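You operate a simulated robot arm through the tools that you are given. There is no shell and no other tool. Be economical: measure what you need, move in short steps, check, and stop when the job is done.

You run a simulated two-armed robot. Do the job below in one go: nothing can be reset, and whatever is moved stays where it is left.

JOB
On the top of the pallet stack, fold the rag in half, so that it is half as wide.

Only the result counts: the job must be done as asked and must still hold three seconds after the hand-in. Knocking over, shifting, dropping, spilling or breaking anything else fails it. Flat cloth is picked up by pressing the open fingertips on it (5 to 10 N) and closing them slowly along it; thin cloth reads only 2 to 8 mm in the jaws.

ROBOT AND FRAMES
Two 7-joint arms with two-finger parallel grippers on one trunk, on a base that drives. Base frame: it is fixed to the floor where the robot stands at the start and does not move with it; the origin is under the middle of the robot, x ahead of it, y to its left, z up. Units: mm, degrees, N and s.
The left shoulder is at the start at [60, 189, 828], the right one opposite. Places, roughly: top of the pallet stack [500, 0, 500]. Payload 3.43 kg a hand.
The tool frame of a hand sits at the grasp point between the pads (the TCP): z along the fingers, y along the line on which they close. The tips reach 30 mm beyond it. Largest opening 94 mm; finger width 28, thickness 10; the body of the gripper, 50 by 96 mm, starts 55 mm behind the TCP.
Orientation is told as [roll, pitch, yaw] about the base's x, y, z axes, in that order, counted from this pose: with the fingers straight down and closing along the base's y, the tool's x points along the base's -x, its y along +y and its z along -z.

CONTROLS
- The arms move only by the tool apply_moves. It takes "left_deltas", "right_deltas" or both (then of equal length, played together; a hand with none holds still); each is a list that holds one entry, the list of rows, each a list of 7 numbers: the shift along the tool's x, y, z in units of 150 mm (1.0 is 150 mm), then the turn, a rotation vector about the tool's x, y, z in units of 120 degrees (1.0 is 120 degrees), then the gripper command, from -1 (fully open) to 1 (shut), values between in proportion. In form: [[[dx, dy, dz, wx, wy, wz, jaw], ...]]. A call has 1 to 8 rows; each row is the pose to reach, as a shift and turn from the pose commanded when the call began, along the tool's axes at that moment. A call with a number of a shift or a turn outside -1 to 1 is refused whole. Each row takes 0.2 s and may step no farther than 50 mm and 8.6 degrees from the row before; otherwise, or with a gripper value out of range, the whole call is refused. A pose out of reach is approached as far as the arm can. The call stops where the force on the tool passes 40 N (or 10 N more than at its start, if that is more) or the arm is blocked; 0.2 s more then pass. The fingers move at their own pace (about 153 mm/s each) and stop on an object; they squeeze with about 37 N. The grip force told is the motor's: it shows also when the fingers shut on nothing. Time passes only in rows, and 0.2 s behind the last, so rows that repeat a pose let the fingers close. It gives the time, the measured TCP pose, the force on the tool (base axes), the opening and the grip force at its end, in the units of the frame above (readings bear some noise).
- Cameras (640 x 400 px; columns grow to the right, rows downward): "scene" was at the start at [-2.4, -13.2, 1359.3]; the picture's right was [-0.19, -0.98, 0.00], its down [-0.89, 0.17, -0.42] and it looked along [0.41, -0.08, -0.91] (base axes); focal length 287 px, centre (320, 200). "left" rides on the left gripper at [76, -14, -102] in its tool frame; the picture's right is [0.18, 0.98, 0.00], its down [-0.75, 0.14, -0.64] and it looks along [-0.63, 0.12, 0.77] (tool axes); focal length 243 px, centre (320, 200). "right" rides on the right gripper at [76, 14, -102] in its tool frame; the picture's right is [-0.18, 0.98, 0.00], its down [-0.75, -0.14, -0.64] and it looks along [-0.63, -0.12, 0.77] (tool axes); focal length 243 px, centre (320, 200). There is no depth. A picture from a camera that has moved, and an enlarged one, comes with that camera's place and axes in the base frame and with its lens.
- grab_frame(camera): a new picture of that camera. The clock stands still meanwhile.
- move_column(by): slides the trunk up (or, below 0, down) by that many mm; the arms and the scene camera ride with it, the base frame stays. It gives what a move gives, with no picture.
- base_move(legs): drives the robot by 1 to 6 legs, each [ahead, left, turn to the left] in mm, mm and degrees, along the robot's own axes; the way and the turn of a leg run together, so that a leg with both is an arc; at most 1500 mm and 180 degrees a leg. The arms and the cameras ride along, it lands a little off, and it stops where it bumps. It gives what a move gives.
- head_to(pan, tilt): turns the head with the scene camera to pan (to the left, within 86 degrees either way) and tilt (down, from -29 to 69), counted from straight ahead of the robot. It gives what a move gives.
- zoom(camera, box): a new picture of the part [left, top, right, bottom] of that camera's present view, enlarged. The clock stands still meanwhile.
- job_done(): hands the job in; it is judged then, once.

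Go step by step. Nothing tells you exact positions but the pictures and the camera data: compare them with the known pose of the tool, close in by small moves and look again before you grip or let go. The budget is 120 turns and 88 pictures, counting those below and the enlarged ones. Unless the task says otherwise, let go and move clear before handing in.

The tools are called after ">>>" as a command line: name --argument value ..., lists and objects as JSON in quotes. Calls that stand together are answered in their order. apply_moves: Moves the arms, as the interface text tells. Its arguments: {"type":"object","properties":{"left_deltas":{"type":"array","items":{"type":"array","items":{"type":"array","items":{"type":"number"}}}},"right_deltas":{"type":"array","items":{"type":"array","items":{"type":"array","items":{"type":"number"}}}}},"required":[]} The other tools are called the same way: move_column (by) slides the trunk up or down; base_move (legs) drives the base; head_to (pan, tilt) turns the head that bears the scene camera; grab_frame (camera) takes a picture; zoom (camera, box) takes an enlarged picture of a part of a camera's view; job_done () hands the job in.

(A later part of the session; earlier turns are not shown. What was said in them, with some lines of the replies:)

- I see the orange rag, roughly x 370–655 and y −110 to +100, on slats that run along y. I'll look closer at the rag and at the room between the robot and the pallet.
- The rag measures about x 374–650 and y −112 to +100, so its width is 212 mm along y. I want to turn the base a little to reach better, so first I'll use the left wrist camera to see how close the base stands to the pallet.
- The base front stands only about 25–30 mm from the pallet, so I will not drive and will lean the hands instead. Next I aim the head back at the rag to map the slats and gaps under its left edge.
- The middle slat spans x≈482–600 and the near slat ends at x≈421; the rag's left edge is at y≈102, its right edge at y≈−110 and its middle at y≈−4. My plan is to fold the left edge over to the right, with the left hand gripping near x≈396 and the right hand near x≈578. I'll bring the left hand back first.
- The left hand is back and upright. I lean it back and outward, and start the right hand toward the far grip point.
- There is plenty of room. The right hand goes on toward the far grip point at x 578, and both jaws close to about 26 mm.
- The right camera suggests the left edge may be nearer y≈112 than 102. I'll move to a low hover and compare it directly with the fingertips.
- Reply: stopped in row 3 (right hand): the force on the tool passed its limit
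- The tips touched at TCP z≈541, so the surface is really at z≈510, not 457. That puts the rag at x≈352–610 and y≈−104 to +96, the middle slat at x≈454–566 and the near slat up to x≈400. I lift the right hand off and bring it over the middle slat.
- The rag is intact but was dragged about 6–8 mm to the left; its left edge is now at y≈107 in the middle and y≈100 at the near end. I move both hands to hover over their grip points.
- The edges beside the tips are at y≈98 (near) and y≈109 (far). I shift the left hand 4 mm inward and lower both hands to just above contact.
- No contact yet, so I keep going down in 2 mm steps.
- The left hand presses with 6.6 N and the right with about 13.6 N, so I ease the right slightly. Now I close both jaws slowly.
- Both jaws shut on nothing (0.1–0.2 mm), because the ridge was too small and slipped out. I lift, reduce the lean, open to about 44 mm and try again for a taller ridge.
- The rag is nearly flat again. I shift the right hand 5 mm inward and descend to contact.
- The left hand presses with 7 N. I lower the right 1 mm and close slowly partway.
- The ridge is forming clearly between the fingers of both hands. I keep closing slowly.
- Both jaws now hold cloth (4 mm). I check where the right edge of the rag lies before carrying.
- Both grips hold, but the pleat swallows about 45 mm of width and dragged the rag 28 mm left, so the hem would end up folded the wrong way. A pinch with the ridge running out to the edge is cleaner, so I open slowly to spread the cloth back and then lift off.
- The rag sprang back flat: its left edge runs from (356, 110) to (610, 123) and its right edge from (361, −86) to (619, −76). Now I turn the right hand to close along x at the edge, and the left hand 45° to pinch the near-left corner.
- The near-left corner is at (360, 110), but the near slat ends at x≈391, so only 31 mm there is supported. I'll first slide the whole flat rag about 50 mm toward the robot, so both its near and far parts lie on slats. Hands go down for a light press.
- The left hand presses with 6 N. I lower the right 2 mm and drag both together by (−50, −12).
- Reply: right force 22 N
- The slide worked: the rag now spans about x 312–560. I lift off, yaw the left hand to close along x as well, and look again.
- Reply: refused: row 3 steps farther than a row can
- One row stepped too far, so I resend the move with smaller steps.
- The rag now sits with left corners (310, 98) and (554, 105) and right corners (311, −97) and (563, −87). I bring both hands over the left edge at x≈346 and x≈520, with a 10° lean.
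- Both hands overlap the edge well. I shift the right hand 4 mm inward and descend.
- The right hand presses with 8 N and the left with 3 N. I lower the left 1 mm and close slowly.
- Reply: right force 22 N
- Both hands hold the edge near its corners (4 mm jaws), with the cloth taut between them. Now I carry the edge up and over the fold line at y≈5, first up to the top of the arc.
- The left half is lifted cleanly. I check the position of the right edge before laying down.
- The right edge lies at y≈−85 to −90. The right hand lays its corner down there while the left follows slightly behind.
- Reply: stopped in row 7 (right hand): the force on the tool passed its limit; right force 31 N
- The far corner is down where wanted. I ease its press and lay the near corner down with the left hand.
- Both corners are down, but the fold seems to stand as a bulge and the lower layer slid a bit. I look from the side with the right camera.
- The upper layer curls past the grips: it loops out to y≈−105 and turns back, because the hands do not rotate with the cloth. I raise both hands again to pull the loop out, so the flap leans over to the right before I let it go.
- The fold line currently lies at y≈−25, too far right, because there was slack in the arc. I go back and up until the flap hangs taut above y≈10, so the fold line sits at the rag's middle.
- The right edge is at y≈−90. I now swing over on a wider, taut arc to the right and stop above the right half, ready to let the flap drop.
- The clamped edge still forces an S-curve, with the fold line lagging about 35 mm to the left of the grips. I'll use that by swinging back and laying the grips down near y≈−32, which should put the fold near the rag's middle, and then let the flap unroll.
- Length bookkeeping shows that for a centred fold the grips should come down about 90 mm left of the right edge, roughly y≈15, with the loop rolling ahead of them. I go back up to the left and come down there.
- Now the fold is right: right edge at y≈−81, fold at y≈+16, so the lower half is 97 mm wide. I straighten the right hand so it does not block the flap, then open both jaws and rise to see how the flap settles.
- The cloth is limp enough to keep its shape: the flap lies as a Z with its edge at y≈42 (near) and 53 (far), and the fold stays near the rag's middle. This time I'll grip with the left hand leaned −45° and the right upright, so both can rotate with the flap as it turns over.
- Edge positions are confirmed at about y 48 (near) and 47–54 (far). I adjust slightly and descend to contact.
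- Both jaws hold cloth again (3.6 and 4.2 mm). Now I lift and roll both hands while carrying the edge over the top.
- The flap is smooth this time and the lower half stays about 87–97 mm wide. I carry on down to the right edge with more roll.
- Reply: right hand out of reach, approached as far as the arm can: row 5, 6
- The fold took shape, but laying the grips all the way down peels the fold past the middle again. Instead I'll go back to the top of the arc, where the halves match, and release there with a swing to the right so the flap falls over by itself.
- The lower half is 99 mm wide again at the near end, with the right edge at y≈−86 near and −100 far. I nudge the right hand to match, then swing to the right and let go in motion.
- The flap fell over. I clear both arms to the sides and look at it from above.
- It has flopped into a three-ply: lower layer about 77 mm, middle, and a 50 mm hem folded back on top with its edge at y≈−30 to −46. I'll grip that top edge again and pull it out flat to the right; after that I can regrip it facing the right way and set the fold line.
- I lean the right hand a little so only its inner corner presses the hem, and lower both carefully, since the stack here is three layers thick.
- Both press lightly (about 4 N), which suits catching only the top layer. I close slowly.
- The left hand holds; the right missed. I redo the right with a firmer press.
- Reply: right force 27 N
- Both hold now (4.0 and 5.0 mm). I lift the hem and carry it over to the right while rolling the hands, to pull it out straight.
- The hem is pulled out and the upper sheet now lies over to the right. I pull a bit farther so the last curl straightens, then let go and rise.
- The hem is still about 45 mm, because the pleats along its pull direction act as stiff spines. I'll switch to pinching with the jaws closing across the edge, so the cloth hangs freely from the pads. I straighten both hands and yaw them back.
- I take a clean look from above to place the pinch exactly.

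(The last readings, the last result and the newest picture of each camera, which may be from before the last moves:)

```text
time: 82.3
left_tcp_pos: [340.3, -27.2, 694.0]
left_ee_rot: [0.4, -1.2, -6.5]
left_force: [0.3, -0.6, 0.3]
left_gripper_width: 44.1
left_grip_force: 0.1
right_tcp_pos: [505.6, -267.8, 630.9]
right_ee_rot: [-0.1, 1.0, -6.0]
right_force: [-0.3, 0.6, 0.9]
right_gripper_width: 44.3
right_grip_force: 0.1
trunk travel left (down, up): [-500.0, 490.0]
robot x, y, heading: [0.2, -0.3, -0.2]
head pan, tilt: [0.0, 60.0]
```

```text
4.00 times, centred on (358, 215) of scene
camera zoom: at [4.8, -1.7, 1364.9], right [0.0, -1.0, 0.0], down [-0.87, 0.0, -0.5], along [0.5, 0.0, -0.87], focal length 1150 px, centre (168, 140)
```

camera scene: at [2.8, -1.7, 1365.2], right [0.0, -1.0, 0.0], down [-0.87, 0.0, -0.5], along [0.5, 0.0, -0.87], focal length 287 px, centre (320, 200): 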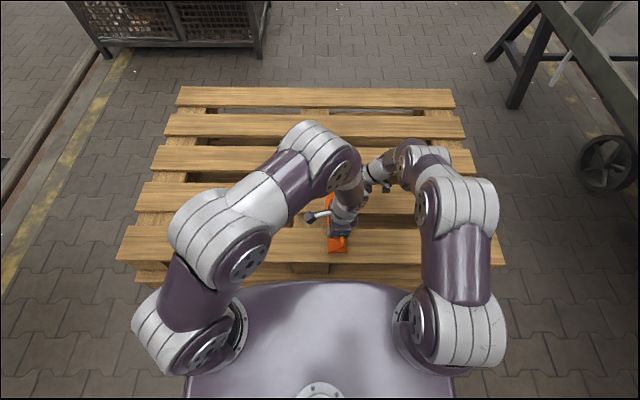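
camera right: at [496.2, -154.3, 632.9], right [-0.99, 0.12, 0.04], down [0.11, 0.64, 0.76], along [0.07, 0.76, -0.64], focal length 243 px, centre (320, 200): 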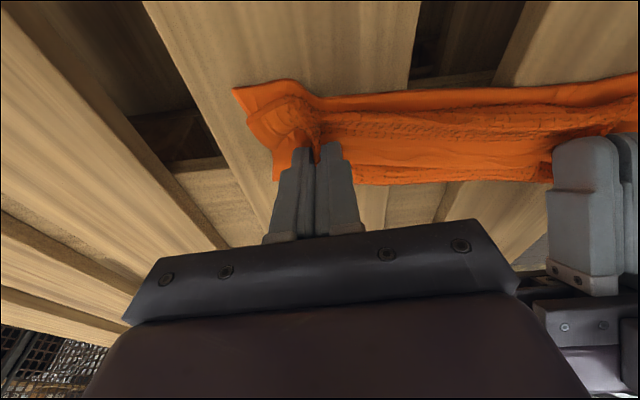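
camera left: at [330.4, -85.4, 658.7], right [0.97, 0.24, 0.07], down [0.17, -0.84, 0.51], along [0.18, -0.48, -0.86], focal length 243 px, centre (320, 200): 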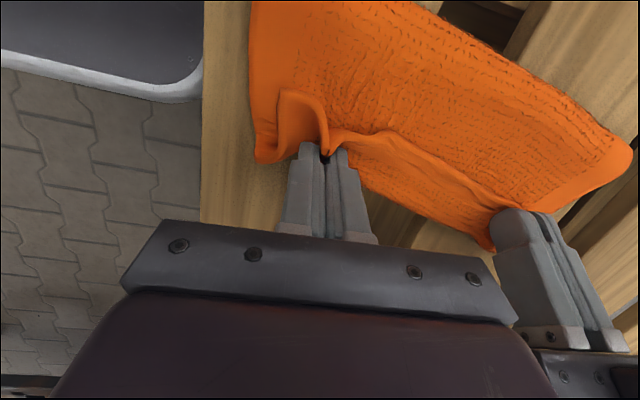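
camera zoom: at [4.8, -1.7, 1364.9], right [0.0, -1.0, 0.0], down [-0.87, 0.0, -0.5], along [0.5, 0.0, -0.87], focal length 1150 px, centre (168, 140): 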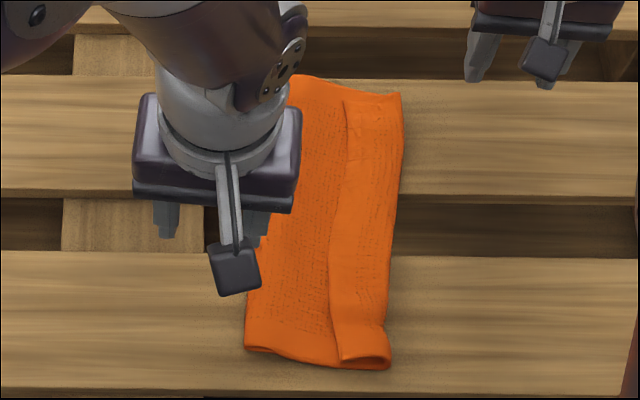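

This view gives me a better idea: a drape fold. I pinch the free top edge in its natural direction, lift the whole rag so it hangs, then lower it while moving right for the first half and back left for the second half. First I yaw the hands back to close along x.

>>> apply_moves --left_deltas '[[[-0.007, -0.06, 0.045, 0, 0, 0.07, 0.06], [-0.014, -0.12, 0.09, 0, 0, 0.14, 0.06], [-0.021, -0.18, 0.135, 0, 0, 0.21, 0.06], [-0.028, -0.24, 0.18, 0, 0, 0.28, 0.06], [-0.035, -0.3, 0.225, 0, 0, 0.35, 0.06], [-0.042, -0.36, 0.27, 0, 0, 0.42, 0.06], [-0.049, -0.42, 0.315, 0, 0, 0.49, 0.06], [-0.055, -0.483, 0.36, 0, 0, 0.56, 0.06]]]' --right_deltas '[[[0.01, 0.05, 0, 0, 0, -0.07, 0.06], [0.02, 0.1, 0, 0, 0, -0.14, 0.06], [0.03, 0.15, 0, 0, 0, -0.21, 0.06], [0.04, 0.2, 0, 0, 0, -0.28, 0.06], [0.05, 0.25, 0, 0, 0, -0.35, 0.06], [0.06, 0.3, 0, 0, 0, -0.42, 0.06], [0.07, 0.35, 0, 0, 0, -0.49, 0.06], [0.075, 0.395, 0, 0, 0, -0.56, 0.06]]]'

>>> apply_moves --left_deltas '[[[0, 0, 0, 0, 0, 0.07, 0.06], [0, 0, 0, 0, 0, 0.136, 0.06], [0, 0, 0, 0, 0, 0.136, 0.06]]]' --right_deltas '[[[0, 0, 0, 0, 0, -0.07, 0.06], [0, 0, 0, 0, 0, -0.14, 0.06], [0, 0, 0, 0, 0, -0.207, 0.06]]]'

```text
time: 84.1
left_tcp_pos: [342.2, -101.2, 640.2]
left_ee_rot: [1.2, -0.1, -73.9]
left_force: [-0.4, 0.2, -0.3]
left_gripper_width: 44.4
left_grip_force: 0.1
right_tcp_pos: [501.1, -206.8, 632.4]
right_ee_rot: [0.8, 0.4, 61.5]
right_force: [0.0, 1.1, 0.1]
right_gripper_width: 44.1
right_grip_force: 0.1
trunk travel left (down, up): [-500.0, 490.0]
robot x, y, heading: [-1.8, -3.5, -0.1]
head pan, tilt: [0.0, 60.0]
```

```text
time: 84.9
left_tcp_pos: [341.6, -101.3, 639.7]
left_ee_rot: [1.2, 0.2, -90.1]
left_force: [-0.4, -0.6, 1.1]
left_gripper_width: 44.3
left_grip_force: 0.0
right_tcp_pos: [501.3, -207.3, 632.6]
right_ee_rot: [1.0, 0.2, 86.2]
right_force: [0.0, 0.5, -0.7]
right_gripper_width: 44.1
right_grip_force: 0.0
trunk travel left (down, up): [-500.0, 490.0]
robot x, y, heading: [0.1, -2.8, 0.4]
head pan, tilt: [0.0, 60.0]
```

>>> apply_moves --left_deltas '[[[-0.03, 0, 0.075, 0, -0.0625, 0, 0.06], [-0.06, 0, 0.15, 0, -0.125, 0, 0.06], [-0.09, 0, 0.225, 0, -0.1875, 0, 0.06], [-0.12, 0, 0.3, 0, -0.25, 0, 0.06], [-0.15, 0, 0.375, 0, -0.3125, 0, 0.06], [-0.18, 0, 0.453, 0, -0.375, 0, 0.06]]]' --right_deltas '[[[-0.053, 0.005, 0.073, -0.001, -0.014, 0, 0.06], [-0.106, 0.01, 0.146, -0.002, -0.028, 0, 0.06], [-0.16, 0.014, 0.22, -0.003, -0.042, 0, 0.06], [-0.213, 0.019, 0.293, -0.004, -0.056, 0, 0.06], [-0.266, 0.023, 0.367, -0.0045, -0.07, 0, 0.06], [-0.319, 0.028, 0.44, -0.0055, -0.083, 0, 0.06]]]'

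>>> grab_frame --camera "right"

```text
time: 86.3
left_tcp_pos: [342.6, -126.8, 571.8]
left_ee_rot: [1.8, -44.9, -91.2]
left_force: [-0.6, -0.3, -0.3]
left_gripper_width: 44.3
left_grip_force: 0.1
right_tcp_pos: [498.5, -159.5, 564.9]
right_ee_rot: [1.8, -9.9, 85.9]
right_force: [-0.5, -0.8, -0.6]
right_gripper_width: 44.0
right_grip_force: 0.1
trunk travel left (down, up): [-500.0, 490.0]
robot x, y, heading: [0.3, -1.0, -0.1]
head pan, tilt: [0.0, 60.0]
```

```text
5 pictures are left
camera right: at [481.3, -251.7, 651.4], right [-0.97, 0.25, 0.06], down [0.2, 0.62, 0.76], along [0.15, 0.75, -0.65], focal length 243 px, centre (320, 200)
```

right: 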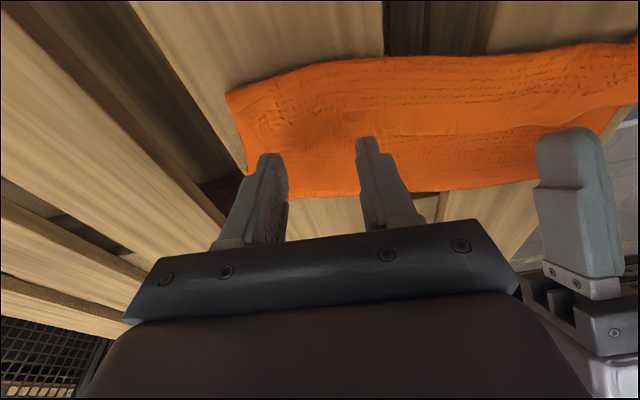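

The edge is confirmed. I shift the right hand 6 mm inward and descend to contact.

>>> apply_moves --left_deltas '[[[0.05, 0, 0.05, 0, 0, 0, 0.06], [0.094, 0, 0.094, 0, 0, 0, 0.06]]]' --right_deltas '[[[0.045, 0, 0.04, 0, 0, 0, 0.06], [0.055, 0, 0.085, 0, 0, 0, 0.06]]]'

>>> apply_moves --left_deltas '[[[0.01, 0, 0.01, 0, 0, 0, 0.06], [0.019, 0, 0.019, 0, 0, 0, 0.06]]]' --right_deltas '[[[0.002, 0, 0.013, 0, 0, 0, 0.06], [0.003, 0, 0.02, 0, 0, 0, 0.06]]]'

```text
time: 86.9
left_tcp_pos: [344.1, -128.2, 551.7]
left_ee_rot: [1.8, -44.8, -91.3]
left_force: [-0.2, -0.6, 0.2]
left_gripper_width: 44.2
left_grip_force: 0.1
right_tcp_pos: [497.9, -165.8, 549.8]
right_ee_rot: [1.6, -9.8, 85.9]
right_force: [0.5, 0.5, -0.8]
right_gripper_width: 44.3
right_grip_force: 0.1
trunk travel left (down, up): [-500.0, 490.0]
robot x, y, heading: [0.6, 1.6, 0.3]
head pan, tilt: [0.0, 60.0]
```

```text
time: 87.5
left_tcp_pos: [344.6, -129.1, 547.2]
left_ee_rot: [1.9, -44.9, -91.4]
left_force: [-0.6, -0.4, 0.7]
left_gripper_width: 44.1
left_grip_force: 0.5
right_tcp_pos: [497.0, -164.5, 548.8]
right_ee_rot: [1.6, -9.8, 85.9]
right_force: [-0.3, 0.1, -0.1]
right_gripper_width: 44.5
right_grip_force: 0.0
trunk travel left (down, up): [-500.0, 490.0]
robot x, y, heading: [-0.4, -0.8, 0.0]
head pan, tilt: [0.0, 60.0]
```

>>> apply_moves --left_deltas '[[[0.006, 0, 0.006, 0, 0, 0, 0.06], [0.0115, 0, 0.0115, 0, 0, 0, 0.06]]]' --right_deltas '[[[0.002, 0, 0.013, 0, 0, 0, 0.06], [0.003, 0, 0.017, 0, 0, 0, 0.06]]]'

>>> apply_moves --left_deltas '[[[0.003, 0, 0.003, 0, 0, 0, 0.06], [0.006, 0, 0.006, 0, 0, 0, 0.06]]]' --right_deltas '[[[0.001, 0, 0.007, 0, 0, 0, 0.06], [0.002, 0, 0.01, 0, 0, 0, 0.06]]]'

```text
time: 88.1
left_tcp_pos: [342.7, -128.3, 545.2]
left_ee_rot: [1.8, -44.9, -91.3]
left_force: [-0.2, 0.7, 1.2]
left_gripper_width: 44.4
left_grip_force: 0.2
right_tcp_pos: [497.5, -165.1, 545.7]
right_ee_rot: [1.6, -9.9, 85.8]
right_force: [-0.2, -0.7, 4.4]
right_gripper_width: 44.0
right_grip_force: 0.1
trunk travel left (down, up): [-500.0, 490.0]
robot x, y, heading: [1.2, 0.7, 0.1]
head pan, tilt: [0.0, 60.0]
```

```text
time: 88.7
left_tcp_pos: [343.6, -128.7, 544.9]
left_ee_rot: [1.7, -44.9, -91.2]
left_force: [-1.6, 0.8, 4.5]
left_gripper_width: 44.5
left_grip_force: 0.4
right_tcp_pos: [497.0, -165.4, 544.6]
right_ee_rot: [1.5, -9.9, 86.0]
right_force: [1.2, -0.2, 10.4]
right_gripper_width: 44.3
right_grip_force: 0.1
trunk travel left (down, up): [-500.0, 490.0]
robot x, y, heading: [-3.0, 1.8, 0.1]
head pan, tilt: [0.0, 60.0]
```

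The left hand presses with 4.5 N and the right with 10 N. I close slowly.

>>> apply_moves --left_deltas '[[[0.003, 0, 0.003, 0, 0, 0, 0.06], [0.003, 0, 0.003, 0, 0, 0, 0.13], [0.003, 0, 0.003, 0, 0, 0, 0.2], [0.003, 0, 0.003, 0, 0, 0, 0.27], [0.003, 0, 0.003, 0, 0, 0, 0.34], [0.003, 0, 0.003, 0, 0, 0, 0.41], [0.003, 0, 0.003, 0, 0, 0, 0.48], [0.003, 0, 0.003, 0, 0, 0, 0.55]]]' --right_deltas '[[[0, 0, 0, 0, 0, 0, 0.06], [0, 0, 0, 0, 0, 0, 0.13], [0, 0, 0, 0, 0, 0, 0.2], [0, 0, 0, 0, 0, 0, 0.27], [0, 0, 0, 0, 0, 0, 0.34], [0, 0, 0, 0, 0, 0, 0.41], [0, 0, 0, 0, 0, 0, 0.48], [0, 0, 0, 0, 0, 0, 0.55]]]'

>>> apply_moves --left_deltas '[[[0, 0, 0, 0, 0, 0, 0.6], [0, 0, 0, 0, 0, 0, 0.66], [0, 0, 0, 0, 0, 0, 0.72], [0, 0, 0, 0, 0, 0, 0.78], [0, 0, 0, 0, 0, 0, 0.84], [0, 0, 0, 0, 0, 0, 0.9], [0, 0, 0, 0, 0, 0, 0.96], [0, 0, 0, 0, 0, 0, 1]]]' --right_deltas '[[[0, 0, 0, 0, 0, 0, 0.6], [0, 0, 0, 0, 0, 0, 0.66], [0, 0, 0, 0, 0, 0, 0.72], [0, 0, 0, 0, 0, 0, 0.78], [0, 0, 0, 0, 0, 0, 0.84], [0, 0, 0, 0, 0, 0, 0.9], [0, 0, 0, 0, 0, 0, 0.96], [0, 0, 0, 0, 0, 0, 1]]]'

```text
time: 90.5
left_tcp_pos: [344.0, -127.5, 543.8]
left_ee_rot: [1.9, -44.8, -91.5]
left_force: [2.7, 0.4, 5.3]
left_gripper_width: 21.7
left_grip_force: 1.0
right_tcp_pos: [495.6, -164.8, 543.8]
right_ee_rot: [1.6, -9.9, 86.0]
right_force: [-6.0, 0.6, 14.8]
right_gripper_width: 20.7
right_grip_force: 0.0
trunk travel left (down, up): [-500.0, 490.0]
robot x, y, heading: [-0.4, 0.2, -0.2]
head pan, tilt: [0.0, 60.0]
```

```text
time: 92.3
left_tcp_pos: [342.8, -129.7, 544.5]
left_ee_rot: [1.9, -44.7, -91.5]
left_force: [5.4, -0.8, 4.5]
left_gripper_width: 2.5
left_grip_force: 36.8
right_tcp_pos: [497.9, -164.3, 544.8]
right_ee_rot: [1.5, -9.9, 86.0]
right_force: [-0.5, -1.2, 19.1]
right_gripper_width: 7.6
right_grip_force: 36.6
trunk travel left (down, up): [-500.0, 490.0]
robot x, y, heading: [0.5, 0.0, -0.0]
head pan, tilt: [0.0, 60.0]
```

The right hand caught two layers (7.6 mm). I open it slowly to spread the cloth, ease the press and close again.

>>> apply_moves --right_deltas '[[[0, 0, 0, 0, 0, 0, 0.8], [0, 0, 0, 0, 0, 0, 0.6], [0, 0, 0, 0, 0, 0, 0.45], [0, 0, 0, 0, 0, 0, 0.3], [0, 0, 0, 0, 0, 0, 0.15], [0, 0, 0, 0, 0, 0, 0.06], [-0.003, 0, -0.02, 0, 0, 0, 0.06], [-0.001, 0, -0.005, 0, 0, 0, 0.06]]]'

```text
time: 94.1
left_tcp_pos: [343.7, -127.9, 543.1]
left_ee_rot: [1.9, -44.8, -91.3]
left_force: [-1.1, 1.0, 4.6]
left_gripper_width: 2.4
left_grip_force: 36.8
right_tcp_pos: [496.9, -164.7, 545.9]
right_ee_rot: [1.5, -9.9, 85.8]
right_force: [-3.0, -0.3, 7.3]
right_gripper_width: 42.5
right_grip_force: 0.2
trunk travel left (down, up): [-500.0, 490.0]
robot x, y, heading: [4.3, 1.5, -0.4]
head pan, tilt: [0.0, 60.0]
```

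>>> apply_moves --right_deltas '[[[0, 0, 0, 0, 0, 0, 0.1], [0, 0, 0, 0, 0, 0, 0.16], [0, 0, 0, 0, 0, 0, 0.22], [0, 0, 0, 0, 0, 0, 0.28], [0, 0, 0, 0, 0, 0, 0.34], [0, 0, 0, 0, 0, 0, 0.41], [0, 0, 0, 0, 0, 0, 0.48], [0, 0, 0, 0, 0, 0, 0.55]]]'

>>> apply_moves --right_deltas '[[[0, 0, 0, 0, 0, 0, 0.6], [0, 0, 0, 0, 0, 0, 0.66], [0, 0, 0, 0, 0, 0, 0.72], [0, 0, 0, 0, 0, 0, 0.78], [0, 0, 0, 0, 0, 0, 0.84], [0, 0, 0, 0, 0, 0, 0.9], [0, 0, 0, 0, 0, 0, 0.96], [0, 0, 0, 0, 0, 0, 1]]]'

```text
time: 95.9
left_tcp_pos: [343.2, -127.4, 544.0]
left_ee_rot: [1.8, -44.8, -91.3]
left_force: [-0.2, -0.1, 5.3]
left_gripper_width: 2.4
left_grip_force: 37.1
right_tcp_pos: [497.1, -166.5, 544.7]
right_ee_rot: [1.5, -9.8, 85.9]
right_force: [-1.1, 0.4, 6.1]
right_gripper_width: 20.5
right_grip_force: 0.0
trunk travel left (down, up): [-500.0, 490.0]
robot x, y, heading: [-1.4, -3.1, -0.1]
head pan, tilt: [0.0, 60.0]
```

```text
time: 97.7
left_tcp_pos: [344.7, -127.3, 543.9]
left_ee_rot: [2.0, -44.9, -91.5]
left_force: [6.4, -0.4, 4.9]
left_gripper_width: 2.4
left_grip_force: 36.8
right_tcp_pos: [495.7, -166.0, 544.5]
right_ee_rot: [1.6, -9.8, 85.9]
right_force: [-5.5, 0.0, 10.2]
right_gripper_width: 5.6
right_grip_force: 36.9
trunk travel left (down, up): [-500.0, 490.0]
robot x, y, heading: [2.1, 0.1, -0.1]
head pan, tilt: [0.0, 60.0]
```

Both hold cloth (2.4 and 5.6 mm). I lift the rag toward hanging, bringing the edge level and back toward the middle of the pallet.

>>> apply_moves --left_deltas '[[[-0.137, 0, -0.108, 0, 0.058, 0, 1], [-0.283, 0, -0.255, 0, 0.117, 0, 1], [-0.405, 0, -0.424, 0, 0.175, 0, 1], [-0.467, 0, -0.599, 0, 0.233, 0, 1], [-0.504, 0, -0.759, 0, 0.292, 0, 1]]]' --right_deltas '[[[-0.048, 0.001, -0.161, 0, 0, 0, 1], [-0.128, 0.005, -0.35, 0, 0, 0, 1], [-0.24, 0.01, -0.533, 0, 0, 0, 1], [-0.387, 0.019, -0.677, 0, 0, 0, 1], [-0.527, 0.027, -0.788, 0, 0, 0, 1]]]'

>>> zoom --camera "scene" --box '[290, 150, 418, 270]'

```text
time: 98.9
left_tcp_pos: [342.6, -100.7, 678.2]
left_ee_rot: [1.4, -9.7, -90.3]
left_force: [13.4, -0.3, 0.6]
left_gripper_width: 2.9
left_grip_force: 37.4
right_tcp_pos: [498.9, -107.5, 673.6]
right_ee_rot: [1.8, -9.9, 85.9]
right_force: [-14.1, 0.5, 0.5]
right_gripper_width: 4.8
right_grip_force: 37.0
trunk travel left (down, up): [-500.0, 490.0]
robot x, y, heading: [4.4, 1.5, -0.1]
head pan, tilt: [0.0, 60.0]
```

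```text
3.33 times, centred on (354, 210) of scene
camera zoom: at [4.3, -1.4, 1364.8], right [0.0, -1.0, 0.0], down [-0.87, 0.0, -0.5], along [0.5, 0.0, -0.87], focal length 958 px, centre (207, 167)
```

zoom: 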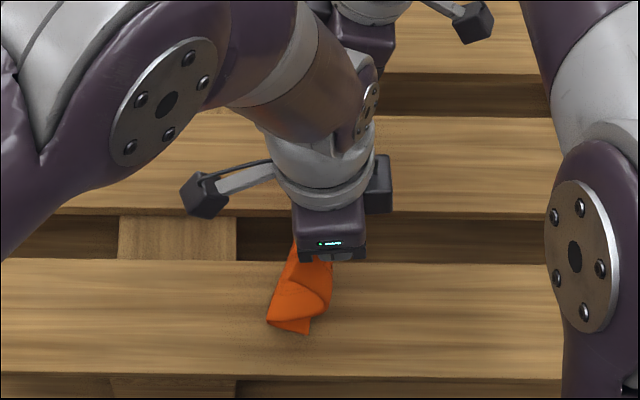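

Both still hold and the rag hangs taut between the hands. I raise it fully and bring it to y≈−20, where it can hang free.

>>> apply_moves --left_deltas '[[[0.1, 0, -0.16, 0, 0, 0, 1], [0.21, 0, -0.31, 0, 0, 0, 1], [0.32, 0, -0.47, 0, 0, 0, 1], [0.433, 0, -0.618, 0, 0, 0, 1], [0.433, 0, -0.618, 0, 0, 0, 1], [0.433, 0, -0.618, 0, 0, 0, 1], [0.433, 0, -0.618, 0, 0, 0, 1]]]' --right_deltas '[[[-0.16, 0.01, -0.115, 0, 0, 0, 1], [-0.32, 0.02, -0.225, 0, 0, 0, 1], [-0.48, 0.03, -0.34, 0, 0, 0, 1], [-0.645, 0.039, -0.45, 0, 0, 0, 1], [-0.645, 0.039, -0.45, 0, 0, 0, 1], [-0.645, 0.039, -0.45, 0, 0, 0, 1], [-0.645, 0.039, -0.45, 0, 0, 0, 1]]]'

>>> apply_moves --left_deltas '[[[0.035, 0, 0.197, 0, 0, 0, 1], [-0.023, 0, 0.329, 0, 0, 0, 1], [-0.097, 0, 0.45, 0, 0, 0, 1], [-0.183, 0, 0.574, 0, 0, 0, 1], [-0.271, 0, 0.691, 0, 0, 0, 1], [-0.361, 0, 0.795, 0, 0, 0, 1], [-0.439, 0, 0.89, 0, 0, 0, 1], [-0.486, 0, 0.966, 0, 0, 0, 1]]]' --right_deltas '[[[0.034, 0, 0.197, 0, 0, 0, 1], [0.133, -0.006, 0.302, 0, 0, 0, 1], [0.243, -0.012, 0.391, 0, 0, 0, 1], [0.366, -0.02, 0.478, 0, 0, 0, 1], [0.488, -0.027, 0.558, 0, 0, 0, 1], [0.607, -0.035, 0.625, 0, 0, 0, 1], [0.713, -0.041, 0.688, 0, 0, 0, 1], [0.783, -0.045, 0.743, 0, 0, 0, 1]]]'

>>> zoom --camera "scene" --box '[290, 150, 418, 270]'

```text
time: 100.5
left_tcp_pos: [340.9, -22.2, 756.8]
left_ee_rot: [1.3, -9.8, -90.2]
left_force: [26.0, 0.8, 0.7]
left_gripper_width: 3.4
left_grip_force: 37.3
right_tcp_pos: [502.1, -22.3, 760.1]
right_ee_rot: [1.8, -9.9, 85.9]
right_force: [-26.1, -0.6, -0.5]
right_gripper_width: 4.7
right_grip_force: 36.8
trunk travel left (down, up): [-500.0, 490.0]
robot x, y, heading: [-0.3, -1.6, -0.1]
head pan, tilt: [0.0, 60.0]
```

```text
time: 102.3
left_tcp_pos: [342.7, -118.7, 627.1]
left_ee_rot: [1.2, -9.6, -90.1]
left_force: [12.8, 0.9, 0.1]
left_gripper_width: 2.9
left_grip_force: 36.9
right_tcp_pos: [499.9, -121.7, 628.9]
right_ee_rot: [1.6, -10.0, 85.9]
right_force: [-13.0, -1.0, -0.7]
right_gripper_width: 4.7
right_grip_force: 36.9
trunk travel left (down, up): [-500.0, 490.0]
robot x, y, heading: [2.5, 1.5, 0.0]
head pan, tilt: [0.0, 60.0]
```

```text
3.33 times, centred on (354, 210) of scene
camera zoom: at [5.1, -1.9, 1364.9], right [0.0, -1.0, 0.0], down [-0.87, 0.0, -0.5], along [0.5, 0.0, -0.87], focal length 958 px, centre (207, 167)
```

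zoom: 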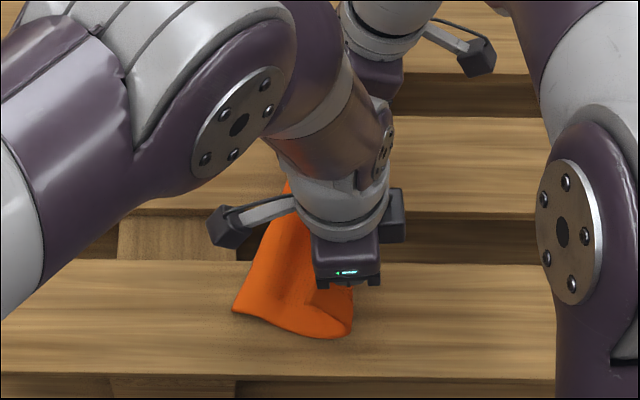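

This works: the right edge landed at y≈−28 and the lower half lies toward the right with the bend at y≈−130. Now I lower the rest while moving back left, so the held edge lands over the right edge.

>>> apply_moves --left_deltas '[[[0.08, 0, 0.067, 0, 0, 0, 1], [0.175, 0, 0.145, 0, 0, 0, 1], [0.27, 0, 0.223, 0, 0, 0, 1], [0.362, 0, 0.288, 0, 0, 0, 1], [0.44, 0, 0.342, 0, 0, 0, 1], [0.501, 0, 0.386, 0, 0, 0, 1], [0.553, 0, 0.41, 0, 0, 0, 1], [0.575, 0, 0.42, 0, 0, 0, 1]]]' --right_deltas '[[[-0.052, 0.005, 0.09, 0, 0, 0, 1], [-0.115, 0.01, 0.196, 0, 0, 0, 1], [-0.177, 0.016, 0.301, 0, 0, 0, 1], [-0.243, 0.021, 0.393, 0, 0, 0, 1], [-0.297, 0.026, 0.471, 0, 0, 0, 1], [-0.34, 0.03, 0.532, 0, 0, 0, 1], [-0.38, 0.033, 0.573, 0, 0, 0, 1], [-0.397, 0.035, 0.589, 0, 0, 0, 1]]]'

>>> grab_frame --camera "right"

```text
time: 104.1
left_tcp_pos: [342.8, -43.6, 551.5]
left_ee_rot: [1.3, -9.8, -90.3]
left_force: [6.6, -1.5, 0.4]
left_gripper_width: 2.4
left_grip_force: 37.0
right_tcp_pos: [497.2, -46.2, 550.8]
right_ee_rot: [1.6, -9.9, 85.9]
right_force: [-7.3, -0.7, 0.1]
right_gripper_width: 4.6
right_grip_force: 37.0
trunk travel left (down, up): [-500.0, 490.0]
robot x, y, heading: [-3.2, 0.8, -0.0]
head pan, tilt: [0.0, 60.0]
```

```text
2 pictures are left
camera right: at [479.9, -139.3, 638.5], right [-0.97, 0.25, 0.06], down [0.2, 0.62, 0.76], along [0.15, 0.75, -0.65], focal length 243 px, centre (320, 200)
```

right: 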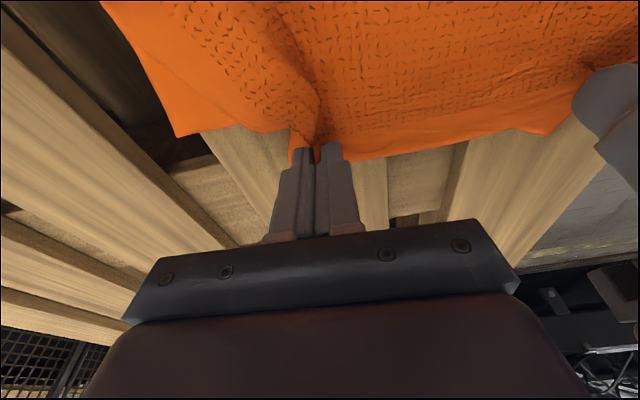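

The upper half lies flat with its edge facing the right way. The lower edge runs skew, from (340, −28) to (574, −76), so I shift the far hand about 32 mm right to align it, then set both down.

>>> apply_moves --left_deltas '[[[0, 0, 0, 0, 0, 0, 1], [0, 0, 0, 0, 0, 0, 1], [0.003, 0, 0.013, 0, 0, 0, 1], [0.005, 0, 0.03, 0, 0, 0, 1]]]' --right_deltas '[[[0.087, 0, -0.083, 0, 0, 0, 1], [0.185, 0.005, -0.1, 0, 0, 0, 1], [0.21, 0.005, -0.036, 0, 0, 0, 1], [0.215, 0.005, -0.008, 0, 0, 0, 1]]]'

```text
time: 105.1
left_tcp_pos: [343.0, -43.9, 546.8]
left_ee_rot: [1.3, -9.8, -90.3]
left_force: [6.8, -0.1, 4.5]
left_gripper_width: 2.4
left_grip_force: 37.1
right_tcp_pos: [493.2, -78.9, 546.6]
right_ee_rot: [1.6, -9.8, 85.9]
right_force: [-6.1, 1.6, 1.9]
right_gripper_width: 4.8
right_grip_force: 36.9
trunk travel left (down, up): [-500.0, 490.0]
robot x, y, heading: [-1.8, 2.9, -0.1]
head pan, tilt: [0.0, 60.0]
```

Both touch lightly. I open slowly to spread the pleats and then rise straight up.

>>> apply_moves --left_deltas '[[[0, 0, 0, 0, 0, 0, 0.88], [0, 0, 0, 0, 0, 0, 0.76], [0, 0, 0, 0, 0, 0, 0.64], [0, 0, 0, 0, 0, 0, 0.52], [0, 0, 0, 0, 0, 0, 0.4], [0, 0, 0, 0, 0, 0, 0.28], [0, 0, 0, 0, 0, 0, 0.16], [0, 0, 0, 0, 0, 0, 0.06]]]' --right_deltas '[[[0, 0, 0, 0, 0, 0, 0.88], [0, 0, 0, 0, 0, 0, 0.76], [0, 0, 0, 0, 0, 0, 0.64], [0, 0, 0, 0, 0, 0, 0.52], [0, 0, 0, 0, 0, 0, 0.4], [0, 0, 0, 0, 0, 0, 0.28], [0, 0, 0, 0, 0, 0, 0.16], [0, 0, 0, 0, 0, 0, 0.06]]]'

>>> apply_moves --left_deltas '[[[-0.015, 0, -0.1, 0, 0, 0, 0.06], [-0.05, 0, -0.3, 0, 0, 0, 0.06], [-0.09, 0, -0.52, 0, 0, 0, 0.06], [0.15, 0, -0.7, 0, 0, 0, 0.06], [0.4, 0, -0.8, 0, 0, 0, 0.06], [0.65, 0, -0.8, 0, 0, 0, 0.06], [0.95, 0, -0.8, 0, 0, 0, 0.06]]]' --right_deltas '[[[-0.015, 0, -0.1, 0, 0, 0, 0.06], [-0.05, 0, -0.3, 0, 0, 0, 0.06], [-0.09, 0, -0.52, 0, 0, 0, 0.06], [0.15, 0, -0.7, 0, 0, 0, 0.06], [0.4, 0, -0.8, 0, 0, 0, 0.06], [0.65, 0, -0.8, 0, 0, 0, 0.06], [0.95, 0, -0.8, 0, 0, 0, 0.06]]]'

>>> zoom --camera "scene" --box '[290, 150, 402, 260]'

```text
time: 106.9
left_tcp_pos: [342.5, -44.0, 545.4]
left_ee_rot: [1.4, -9.8, -90.4]
left_force: [-0.4, 0.6, 0.9]
left_gripper_width: 43.6
left_grip_force: 0.0
right_tcp_pos: [493.3, -77.4, 546.9]
right_ee_rot: [1.5, -9.9, 85.9]
right_force: [-0.5, -0.4, 0.8]
right_gripper_width: 44.2
right_grip_force: 0.0
trunk travel left (down, up): [-500.0, 490.0]
robot x, y, heading: [0.9, 1.6, 0.1]
head pan, tilt: [0.0, 60.0]
```

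```text
time: 108.5
left_tcp_pos: [343.7, 115.7, 638.9]
left_ee_rot: [1.4, -9.8, -90.3]
left_force: [0.4, -0.4, -0.3]
left_gripper_width: 44.2
left_grip_force: 0.0
right_tcp_pos: [485.0, -238.2, 641.5]
right_ee_rot: [1.5, -9.9, 86.0]
right_force: [0.2, 0.7, 0.5]
right_gripper_width: 44.3
right_grip_force: 0.0
trunk travel left (down, up): [-500.0, 490.0]
robot x, y, heading: [3.8, 2.2, -0.3]
head pan, tilt: [0.0, 60.0]
```

```text
3.64 times, centred on (346, 205) of scene
camera zoom: at [4.8, -1.8, 1364.9], right [0.0, -1.0, 0.0], down [-0.87, 0.0, -0.5], along [0.5, 0.0, -0.87], focal length 1045 px, centre (226, 182)
```

zoom: 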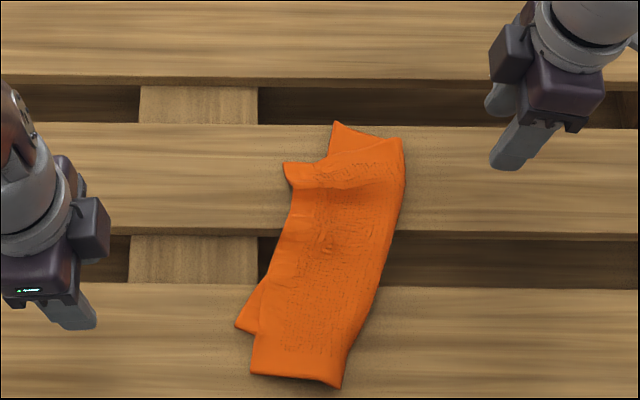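

The rag is now really folded in two, but the upper layer is turned and shifted about 45 mm toward me relative to the lower one. I'll correct this once: regrip the upper edge near both corners, where the far part lies on bare wood.

>>> apply_moves --left_deltas '[[[-0.145, -0.011, 0.098, 0, -0.049, 0, 0.06], [-0.29, -0.022, 0.196, 0, -0.097, 0, 0.06], [-0.435, -0.033, 0.294, 0, -0.146, 0, 0.06], [-0.58, -0.045, 0.392, 0, -0.195, 0, 0.06], [-0.726, -0.056, 0.49, 0, -0.243, 0, 0.06], [-0.871, -0.067, 0.588, 0, -0.292, 0, 0.06]]]' --right_deltas '[[[-0.16, 0.015, 0.1, 0, 0, 0, 0.06], [-0.32, 0.03, 0.2, 0, 0, 0, 0.06], [-0.48, 0.044, 0.32, 0, 0, 0, 0.06], [-0.64, 0.059, 0.42, 0, 0, 0, 0.06], [-0.8, 0.073, 0.53, 0, 0, 0, 0.06], [-0.969, 0.088, 0.641, 0, 0, 0, 0.06]]]'

>>> apply_moves --left_deltas '[[[0.05, 0, 0.05, 0, 0, 0, 0.06], [0.118, 0, 0.118, 0, 0, 0, 0.06], [0.13, 0, 0.13, 0, 0, 0, 0.06]]]' --right_deltas '[[[-0.03, 0, 0.1, 0, 0, 0, 0.06], [-0.02, 0, 0.16, 0, 0, 0, 0.06], [-0.017, 0, 0.178, 0, 0, 0, 0.06]]]'

```text
time: 109.9
left_tcp_pos: [332.0, -28.2, 574.7]
left_ee_rot: [1.8, -44.9, -91.3]
left_force: [-0.1, 0.5, -0.7]
left_gripper_width: 44.3
left_grip_force: 0.1
right_tcp_pos: [482.7, -78.6, 572.7]
right_ee_rot: [1.5, -9.9, 85.8]
right_force: [-0.3, -0.3, -0.4]
right_gripper_width: 44.2
right_grip_force: 0.0
trunk travel left (down, up): [-500.0, 490.0]
robot x, y, heading: [-3.9, -1.0, -0.1]
head pan, tilt: [0.0, 60.0]
```

```text
time: 110.7
left_tcp_pos: [333.4, -26.6, 547.0]
left_ee_rot: [1.9, -44.8, -91.2]
left_force: [-0.1, 0.1, 0.3]
left_gripper_width: 44.2
left_grip_force: 0.2
right_tcp_pos: [481.4, -71.0, 545.8]
right_ee_rot: [1.6, -9.9, 85.9]
right_force: [0.3, 0.2, 1.2]
right_gripper_width: 44.2
right_grip_force: 0.1
trunk travel left (down, up): [-500.0, 490.0]
robot x, y, heading: [-1.0, 3.2, -0.1]
head pan, tilt: [0.0, 60.0]
```

>>> apply_moves --left_deltas '[[[0.006, 0, 0.006, 0, 0, 0, 0.06], [0.012, 0, 0.012, 0, 0, 0, 0.06]]]' --right_deltas '[[[0.001, 0, 0.008, 0, 0, 0, 0.06], [0.002, 0, 0.013, 0, 0, 0, 0.06]]]'

>>> apply_moves --left_deltas '[[[0.004, 0, 0.004, 0, 0, 0, 0.06], [0.008, 0, 0.008, 0, 0, 0, 0.06]]]' --right_deltas '[[[0.001, 0, 0.004, 0, 0, 0, 0.06], [0.001, 0, 0.008, 0, 0, 0, 0.06]]]'

```text
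time: 111.3
left_tcp_pos: [333.5, -26.8, 546.6]
left_ee_rot: [1.9, -44.8, -91.3]
left_force: [0.2, 0.1, 0.8]
left_gripper_width: 44.4
left_grip_force: 0.0
right_tcp_pos: [482.5, -71.9, 543.7]
right_ee_rot: [1.5, -9.8, 85.9]
right_force: [-0.3, 1.1, 7.1]
right_gripper_width: 44.4
right_grip_force: 0.1
trunk travel left (down, up): [-500.0, 490.0]
robot x, y, heading: [-2.4, -2.0, 0.2]
head pan, tilt: [0.0, 60.0]
```

```text
time: 111.9
left_tcp_pos: [332.6, -25.0, 543.7]
left_ee_rot: [1.7, -44.7, -91.4]
left_force: [0.6, -0.5, 1.2]
left_gripper_width: 44.4
left_grip_force: 0.2
right_tcp_pos: [482.0, -70.6, 542.7]
right_ee_rot: [1.5, -9.9, 86.1]
right_force: [1.5, 2.9, 13.8]
right_gripper_width: 43.8
right_grip_force: 0.1
trunk travel left (down, up): [-500.0, 490.0]
robot x, y, heading: [0.9, 3.0, 0.2]
head pan, tilt: [0.0, 60.0]
```

>>> apply_moves --left_deltas '[[[0.008, 0, 0.008, 0, 0, 0, 0.06], [0.008, 0, 0.008, 0, 0, 0, 0.13], [0.008, 0, 0.008, 0, 0, 0, 0.2], [0.008, 0, 0.008, 0, 0, 0, 0.27], [0.008, 0, 0.008, 0, 0, 0, 0.34], [0.008, 0, 0.008, 0, 0, 0, 0.41], [0.008, 0, 0.008, 0, 0, 0, 0.48], [0.008, 0, 0.008, 0, 0, 0, 0.55]]]' --right_deltas '[[[-0.001, 0, -0.005, 0, 0, 0, 0.06], [-0.001, 0, -0.005, 0, 0, 0, 0.13], [-0.001, 0, -0.005, 0, 0, 0, 0.2], [-0.001, 0, -0.005, 0, 0, 0, 0.27], [-0.001, 0, -0.005, 0, 0, 0, 0.34], [-0.001, 0, -0.005, 0, 0, 0, 0.41], [-0.001, 0, -0.005, 0, 0, 0, 0.48], [-0.001, 0, -0.005, 0, 0, 0, 0.55]]]'

>>> apply_moves --left_deltas '[[[0, 0, 0, 0, 0, 0, 0.6], [0, 0, 0, 0, 0, 0, 0.66], [0, 0, 0, 0, 0, 0, 0.72], [0, 0, 0, 0, 0, 0, 0.78], [0, 0, 0, 0, 0, 0, 0.84], [0, 0, 0, 0, 0, 0, 0.9], [0, 0, 0, 0, 0, 0, 0.96], [0, 0, 0, 0, 0, 0, 1]]]' --right_deltas '[[[0, 0, 0, 0, 0, 0, 0.6], [0, 0, 0, 0, 0, 0, 0.66], [0, 0, 0, 0, 0, 0, 0.72], [0, 0, 0, 0, 0, 0, 0.78], [0, 0, 0, 0, 0, 0, 0.84], [0, 0, 0, 0, 0, 0, 0.9], [0, 0, 0, 0, 0, 0, 0.96], [0, 0, 0, 0, 0, 0, 1]]]'

```text
time: 113.7
left_tcp_pos: [332.1, -27.6, 542.3]
left_ee_rot: [1.9, -44.8, -91.4]
left_force: [-1.6, -0.7, 14.8]
left_gripper_width: 21.0
left_grip_force: 0.0
right_tcp_pos: [481.1, -71.8, 543.8]
right_ee_rot: [1.5, -9.9, 85.9]
right_force: [0.4, 0.4, 6.9]
right_gripper_width: 21.2
right_grip_force: 0.1
trunk travel left (down, up): [-500.0, 490.0]
robot x, y, heading: [-0.2, -3.4, -0.2]
head pan, tilt: [0.0, 60.0]
```

```text
time: 115.5
left_tcp_pos: [333.9, -27.0, 542.6]
left_ee_rot: [2.1, -44.8, -91.4]
left_force: [18.0, -2.6, 8.9]
left_gripper_width: 5.2
left_grip_force: 37.0
right_tcp_pos: [479.4, -71.2, 543.6]
right_ee_rot: [1.7, -9.8, 85.9]
right_force: [-19.5, 4.2, 14.5]
right_gripper_width: 6.0
right_grip_force: 37.5
trunk travel left (down, up): [-500.0, 490.0]
robot x, y, heading: [-0.2, 1.5, -0.0]
head pan, tilt: [0.0, 60.0]
```

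Both hold (5.2 and 6.0 mm). The earlier skew came from uneven grip depth, so I redo the drape with this more even grip: lift fully, hang, then lay.

>>> apply_moves --left_deltas '[[[-0.164, 0, -0.129, 0, 0.058, 0, 1], [-0.334, 0, -0.294, 0, 0.117, 0, 1], [-0.473, 0, -0.445, 0, 0.175, 0, 1], [-0.584, 0, -0.578, 0, 0.233, 0, 1], [-0.671, 0, -0.687, 0, 0.292, 0, 1]]]' --right_deltas '[[[-0.054, 0.001, -0.194, 0, 0, 0, 1], [-0.139, 0.005, -0.416, 0, 0, 0, 1], [-0.239, 0.009, -0.601, 0, 0, 0, 1], [-0.346, 0.015, -0.752, 0, 0, 0, 1], [-0.44, 0.02, -0.871, 0, 0, 0, 1]]]'

>>> apply_moves --left_deltas '[[[0.001, 0, -0.16, 0, 0, 0, 1], [0.002, 0, -0.32, 0, 0, 0, 1], [0.003, 0, -0.481, 0, 0, 0, 1], [0.003, 0, -0.481, 0, 0, 0, 1], [0.003, 0, -0.481, 0, 0, 0, 1], [0.003, 0, -0.481, 0, 0, 0, 1], [0.003, 0, -0.481, 0, 0, 0, 1]]]' --right_deltas '[[[-0.056, 0.002, -0.155, 0, 0, 0, 1], [-0.112, 0.004, -0.31, 0, 0, 0, 1], [-0.168, 0.006, -0.465, 0, 0, 0, 1], [-0.168, 0.006, -0.465, 0, 0, 0, 1], [-0.168, 0.006, -0.465, 0, 0, 0, 1], [-0.168, 0.006, -0.465, 0, 0, 0, 1], [-0.168, 0.006, -0.465, 0, 0, 0, 1]]]'

```text
time: 116.7
left_tcp_pos: [331.5, -26.1, 685.0]
left_ee_rot: [1.6, -9.8, -90.3]
left_force: [20.1, -1.8, 0.2]
left_gripper_width: 5.3
left_grip_force: 36.1
right_tcp_pos: [483.7, -30.2, 682.9]
right_ee_rot: [1.8, -9.9, 85.9]
right_force: [-21.6, 0.6, -1.0]
right_gripper_width: 5.5
right_grip_force: 37.4
trunk travel left (down, up): [-500.0, 490.0]
robot x, y, heading: [-1.7, 1.2, -0.1]
head pan, tilt: [0.0, 60.0]
```

```text
time: 118.3
left_tcp_pos: [328.9, -13.9, 757.3]
left_ee_rot: [1.4, -9.8, -90.3]
left_force: [27.3, -1.3, 0.5]
left_gripper_width: 5.8
left_grip_force: 36.7
right_tcp_pos: [484.7, -15.9, 756.0]
right_ee_rot: [1.8, -9.9, 85.9]
right_force: [-28.2, 1.4, -0.1]
right_gripper_width: 6.2
right_grip_force: 37.5
trunk travel left (down, up): [-500.0, 490.0]
robot x, y, heading: [2.0, -1.7, -0.1]
head pan, tilt: [0.0, 60.0]
```

The rag hangs level at full height. I relax the sideways tension a little and lay the first half toward the right.

>>> apply_moves --left_deltas '[[[0.035, 0, 0.197, 0, 0, 0, 1], [-0.023, 0, 0.329, 0, 0, 0, 1], [-0.097, 0, 0.45, 0, 0, 0, 1], [-0.183, 0, 0.574, 0, 0, 0, 1], [-0.271, 0, 0.691, 0, 0, 0, 1], [-0.361, 0, 0.795, 0, 0, 0, 1], [-0.439, 0, 0.89, 0, 0, 0, 1], [-0.486, 0, 0.966, 0, 0, 0, 1]]]' --right_deltas '[[[0.034, 0.03, 0.197, 0, 0, 0, 1], [0.133, 0.024, 0.302, 0, 0, 0, 1], [0.243, 0.018, 0.391, 0, 0, 0, 1], [0.366, 0.01, 0.478, 0, 0, 0, 1], [0.488, 0.003, 0.558, 0, 0, 0, 1], [0.607, -0.005, 0.625, 0, 0, 0, 1], [0.713, -0.011, 0.688, 0, 0, 0, 1], [0.783, -0.015, 0.743, 0, 0, 0, 1]]]'

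>>> apply_moves --left_deltas '[[[0.07, 0, 0.067, 0, 0, 0, 1], [0.155, 0, 0.145, 0, 0, 0, 1], [0.24, 0, 0.223, 0, 0, 0, 1], [0.322, 0, 0.29, 0, 0, 0, 1], [0.39, 0, 0.345, 0, 0, 0, 1], [0.445, 0, 0.39, 0, 0, 0, 1], [0.49, 0, 0.415, 0, 0, 0, 1], [0.51, 0, 0.425, 0, 0, 0, 1]]]' --right_deltas '[[[-0.042, 0.004, 0.09, 0, 0, 0, 1], [-0.095, 0.009, 0.193, 0, 0, 0, 1], [-0.147, 0.014, 0.296, 0, 0, 0, 1], [-0.203, 0.018, 0.386, 0, 0, 0, 1], [-0.247, 0.022, 0.462, 0, 0, 0, 1], [-0.284, 0.025, 0.522, 0, 0, 0, 1], [-0.317, 0.028, 0.562, 0, 0, 0, 1], [-0.332, 0.03, 0.578, 0, 0, 0, 1]]]'

>>> grab_frame --camera "right"

```text
time: 120.1
left_tcp_pos: [332.8, -109.9, 626.7]
left_ee_rot: [1.3, -9.8, -90.2]
left_force: [12.1, -0.9, 0.6]
left_gripper_width: 4.0
left_grip_force: 37.0
right_tcp_pos: [479.0, -113.9, 626.5]
right_ee_rot: [1.6, -9.9, 86.0]
right_force: [-12.9, 1.2, -0.3]
right_gripper_width: 5.2
right_grip_force: 36.9
trunk travel left (down, up): [-500.0, 490.0]
robot x, y, heading: [-1.9, -0.3, -0.0]
head pan, tilt: [0.0, 60.0]
```

```text
time: 121.9
left_tcp_pos: [332.7, -44.7, 551.2]
left_ee_rot: [1.4, -9.7, -90.2]
left_force: [9.8, -1.6, 4.8]
left_gripper_width: 3.8
left_grip_force: 36.8
right_tcp_pos: [477.2, -49.4, 550.6]
right_ee_rot: [1.7, -9.9, 85.8]
right_force: [-9.0, 0.7, -0.1]
right_gripper_width: 5.0
right_grip_force: 37.0
trunk travel left (down, up): [-500.0, 490.0]
robot x, y, heading: [-0.5, 0.4, 0.0]
head pan, tilt: [0.0, 60.0]
```

```text
0 pictures are left
camera right: at [459.2, -141.3, 636.7], right [-0.97, 0.25, 0.06], down [0.2, 0.62, 0.76], along [0.15, 0.75, -0.65], focal length 243 px, centre (320, 200)
```

right: 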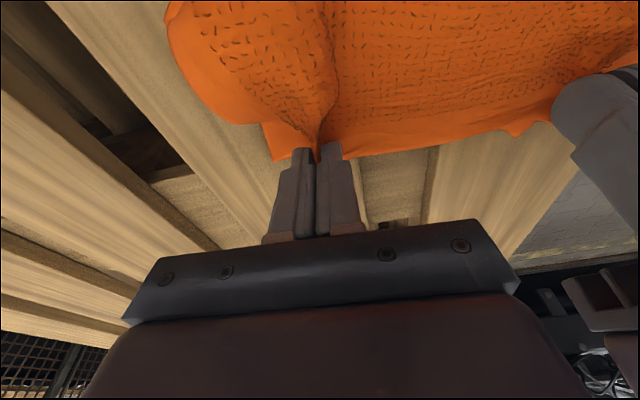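

The edges now line up, with no lower corner sticking out. I set the far side down lightly, open slowly to spread the pleats and rise straight up.

>>> apply_moves --left_deltas '[[[0.002, 0, 0.01, 0, 0, 0, 1], [0.002, 0, 0.01, 0, 0, 0, 1]]]' --right_deltas '[[[0.003, 0, 0.015, 0, 0, 0, 1], [0.005, 0, 0.027, 0, 0, 0, 1]]]'

>>> apply_moves --left_deltas '[[[0, 0, 0, 0, 0, 0, 0.88], [0, 0, 0, 0, 0, 0, 0.76], [0, 0, 0, 0, 0, 0, 0.64], [0, 0, 0, 0, 0, 0, 0.52], [0, 0, 0, 0, 0, 0, 0.4], [0, 0, 0, 0, 0, 0, 0.28], [0, 0, 0, 0, 0, 0, 0.16], [0, 0, 0, 0, 0, 0, 0.06]]]' --right_deltas '[[[0, 0, 0, 0, 0, 0, 0.88], [0, 0, 0, 0, 0, 0, 0.76], [0, 0, 0, 0, 0, 0, 0.64], [0, 0, 0, 0, 0, 0, 0.52], [0, 0, 0, 0, 0, 0, 0.4], [0, 0, 0, 0, 0, 0, 0.28], [0, 0, 0, 0, 0, 0, 0.16], [0, 0, 0, 0, 0, 0, 0.06]]]'

>>> apply_moves --left_deltas '[[[-0.015, 0, -0.1, 0, 0, 0, 0.06], [-0.05, 0, -0.3, 0, 0, 0, 0.06], [-0.09, 0, -0.52, 0, 0, 0, 0.06], [-0.09, 0, -0.75, 0, 0, 0, 0.06], [0.15, 0, -0.9, 0, 0, 0, 0.06], [0.4, 0, -0.9, 0, 0, 0, 0.06], [0.65, 0, -0.9, 0, 0, 0, 0.06], [0.95, 0, -0.9, 0, 0, 0, 0.06]]]' --right_deltas '[[[-0.015, 0, -0.1, 0, 0, 0, 0.06], [-0.05, 0, -0.3, 0, 0, 0, 0.06], [-0.09, 0, -0.52, 0, 0, 0, 0.06], [-0.09, 0, -0.75, 0, 0, 0, 0.06], [0.15, 0, -0.9, 0, 0, 0, 0.06], [0.4, 0, -0.9, 0, 0, 0, 0.06], [0.65, 0, -0.9, 0, 0, 0, 0.06], [0.95, 0, -0.9, 0, 0, 0, 0.06]]]'

```text
time: 122.5
left_tcp_pos: [333.4, -45.9, 549.6]
left_ee_rot: [1.3, -9.9, -90.3]
left_force: [9.9, -1.0, 10.0]
left_gripper_width: 3.7
left_grip_force: 36.9
right_tcp_pos: [476.0, -49.6, 546.0]
right_ee_rot: [1.7, -9.9, 85.9]
right_force: [-7.9, 0.2, -0.1]
right_gripper_width: 5.0
right_grip_force: 37.3
trunk travel left (down, up): [-500.0, 490.0]
robot x, y, heading: [-1.7, -0.7, 0.1]
head pan, tilt: [0.0, 60.0]
```

```text
time: 124.3
left_tcp_pos: [333.4, -45.0, 550.5]
left_ee_rot: [1.3, -9.8, -90.3]
left_force: [-1.1, -0.7, 0.8]
left_gripper_width: 44.1
left_grip_force: 0.1
right_tcp_pos: [475.7, -48.5, 544.7]
right_ee_rot: [1.7, -9.9, 86.0]
right_force: [0.4, 0.4, 0.3]
right_gripper_width: 44.3
right_grip_force: 0.0
trunk travel left (down, up): [-500.0, 490.0]
robot x, y, heading: [0.1, -0.6, -0.0]
head pan, tilt: [0.0, 60.0]
```

```text
time: 126.1
left_tcp_pos: [330.9, 120.4, 657.6]
left_ee_rot: [1.3, -9.7, -90.3]
left_force: [0.1, 0.2, 0.1]
left_gripper_width: 44.1
left_grip_force: 0.0
right_tcp_pos: [467.8, -210.4, 653.7]
right_ee_rot: [1.8, -9.9, 86.0]
right_force: [0.5, 0.9, -0.7]
right_gripper_width: 44.3
right_grip_force: 0.2
trunk travel left (down, up): [-500.0, 490.0]
robot x, y, heading: [0.1, -4.8, -0.1]
head pan, tilt: [0.0, 60.0]
```

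Both hands are open and clear, and the rag was left draped in two with its edges together. I have no pictures left to check it further, so I hand in.

>>> job_done

```text
The job is handed in.
```

I handed the job in with the rag folded once across its width on top of the pallet stack, the held edge laid over the opposite one. I could not check the final state: I had used all 88 pictures, and the last one was taken just before I let go. In that picture the two edges lined up, with no lower corner sticking out.

- **Position:** the folded rag lies about 50 mm nearer the robot than where it started. I slid it there first so I could grip it over solid slats.
- **Flatness:** I did not press the crease down after letting go, so the fold may be slightly rounded, and faint wrinkles may remain from gripping.
- **Surroundings:** I did not drive the base, and nothing else was moved that I could see.
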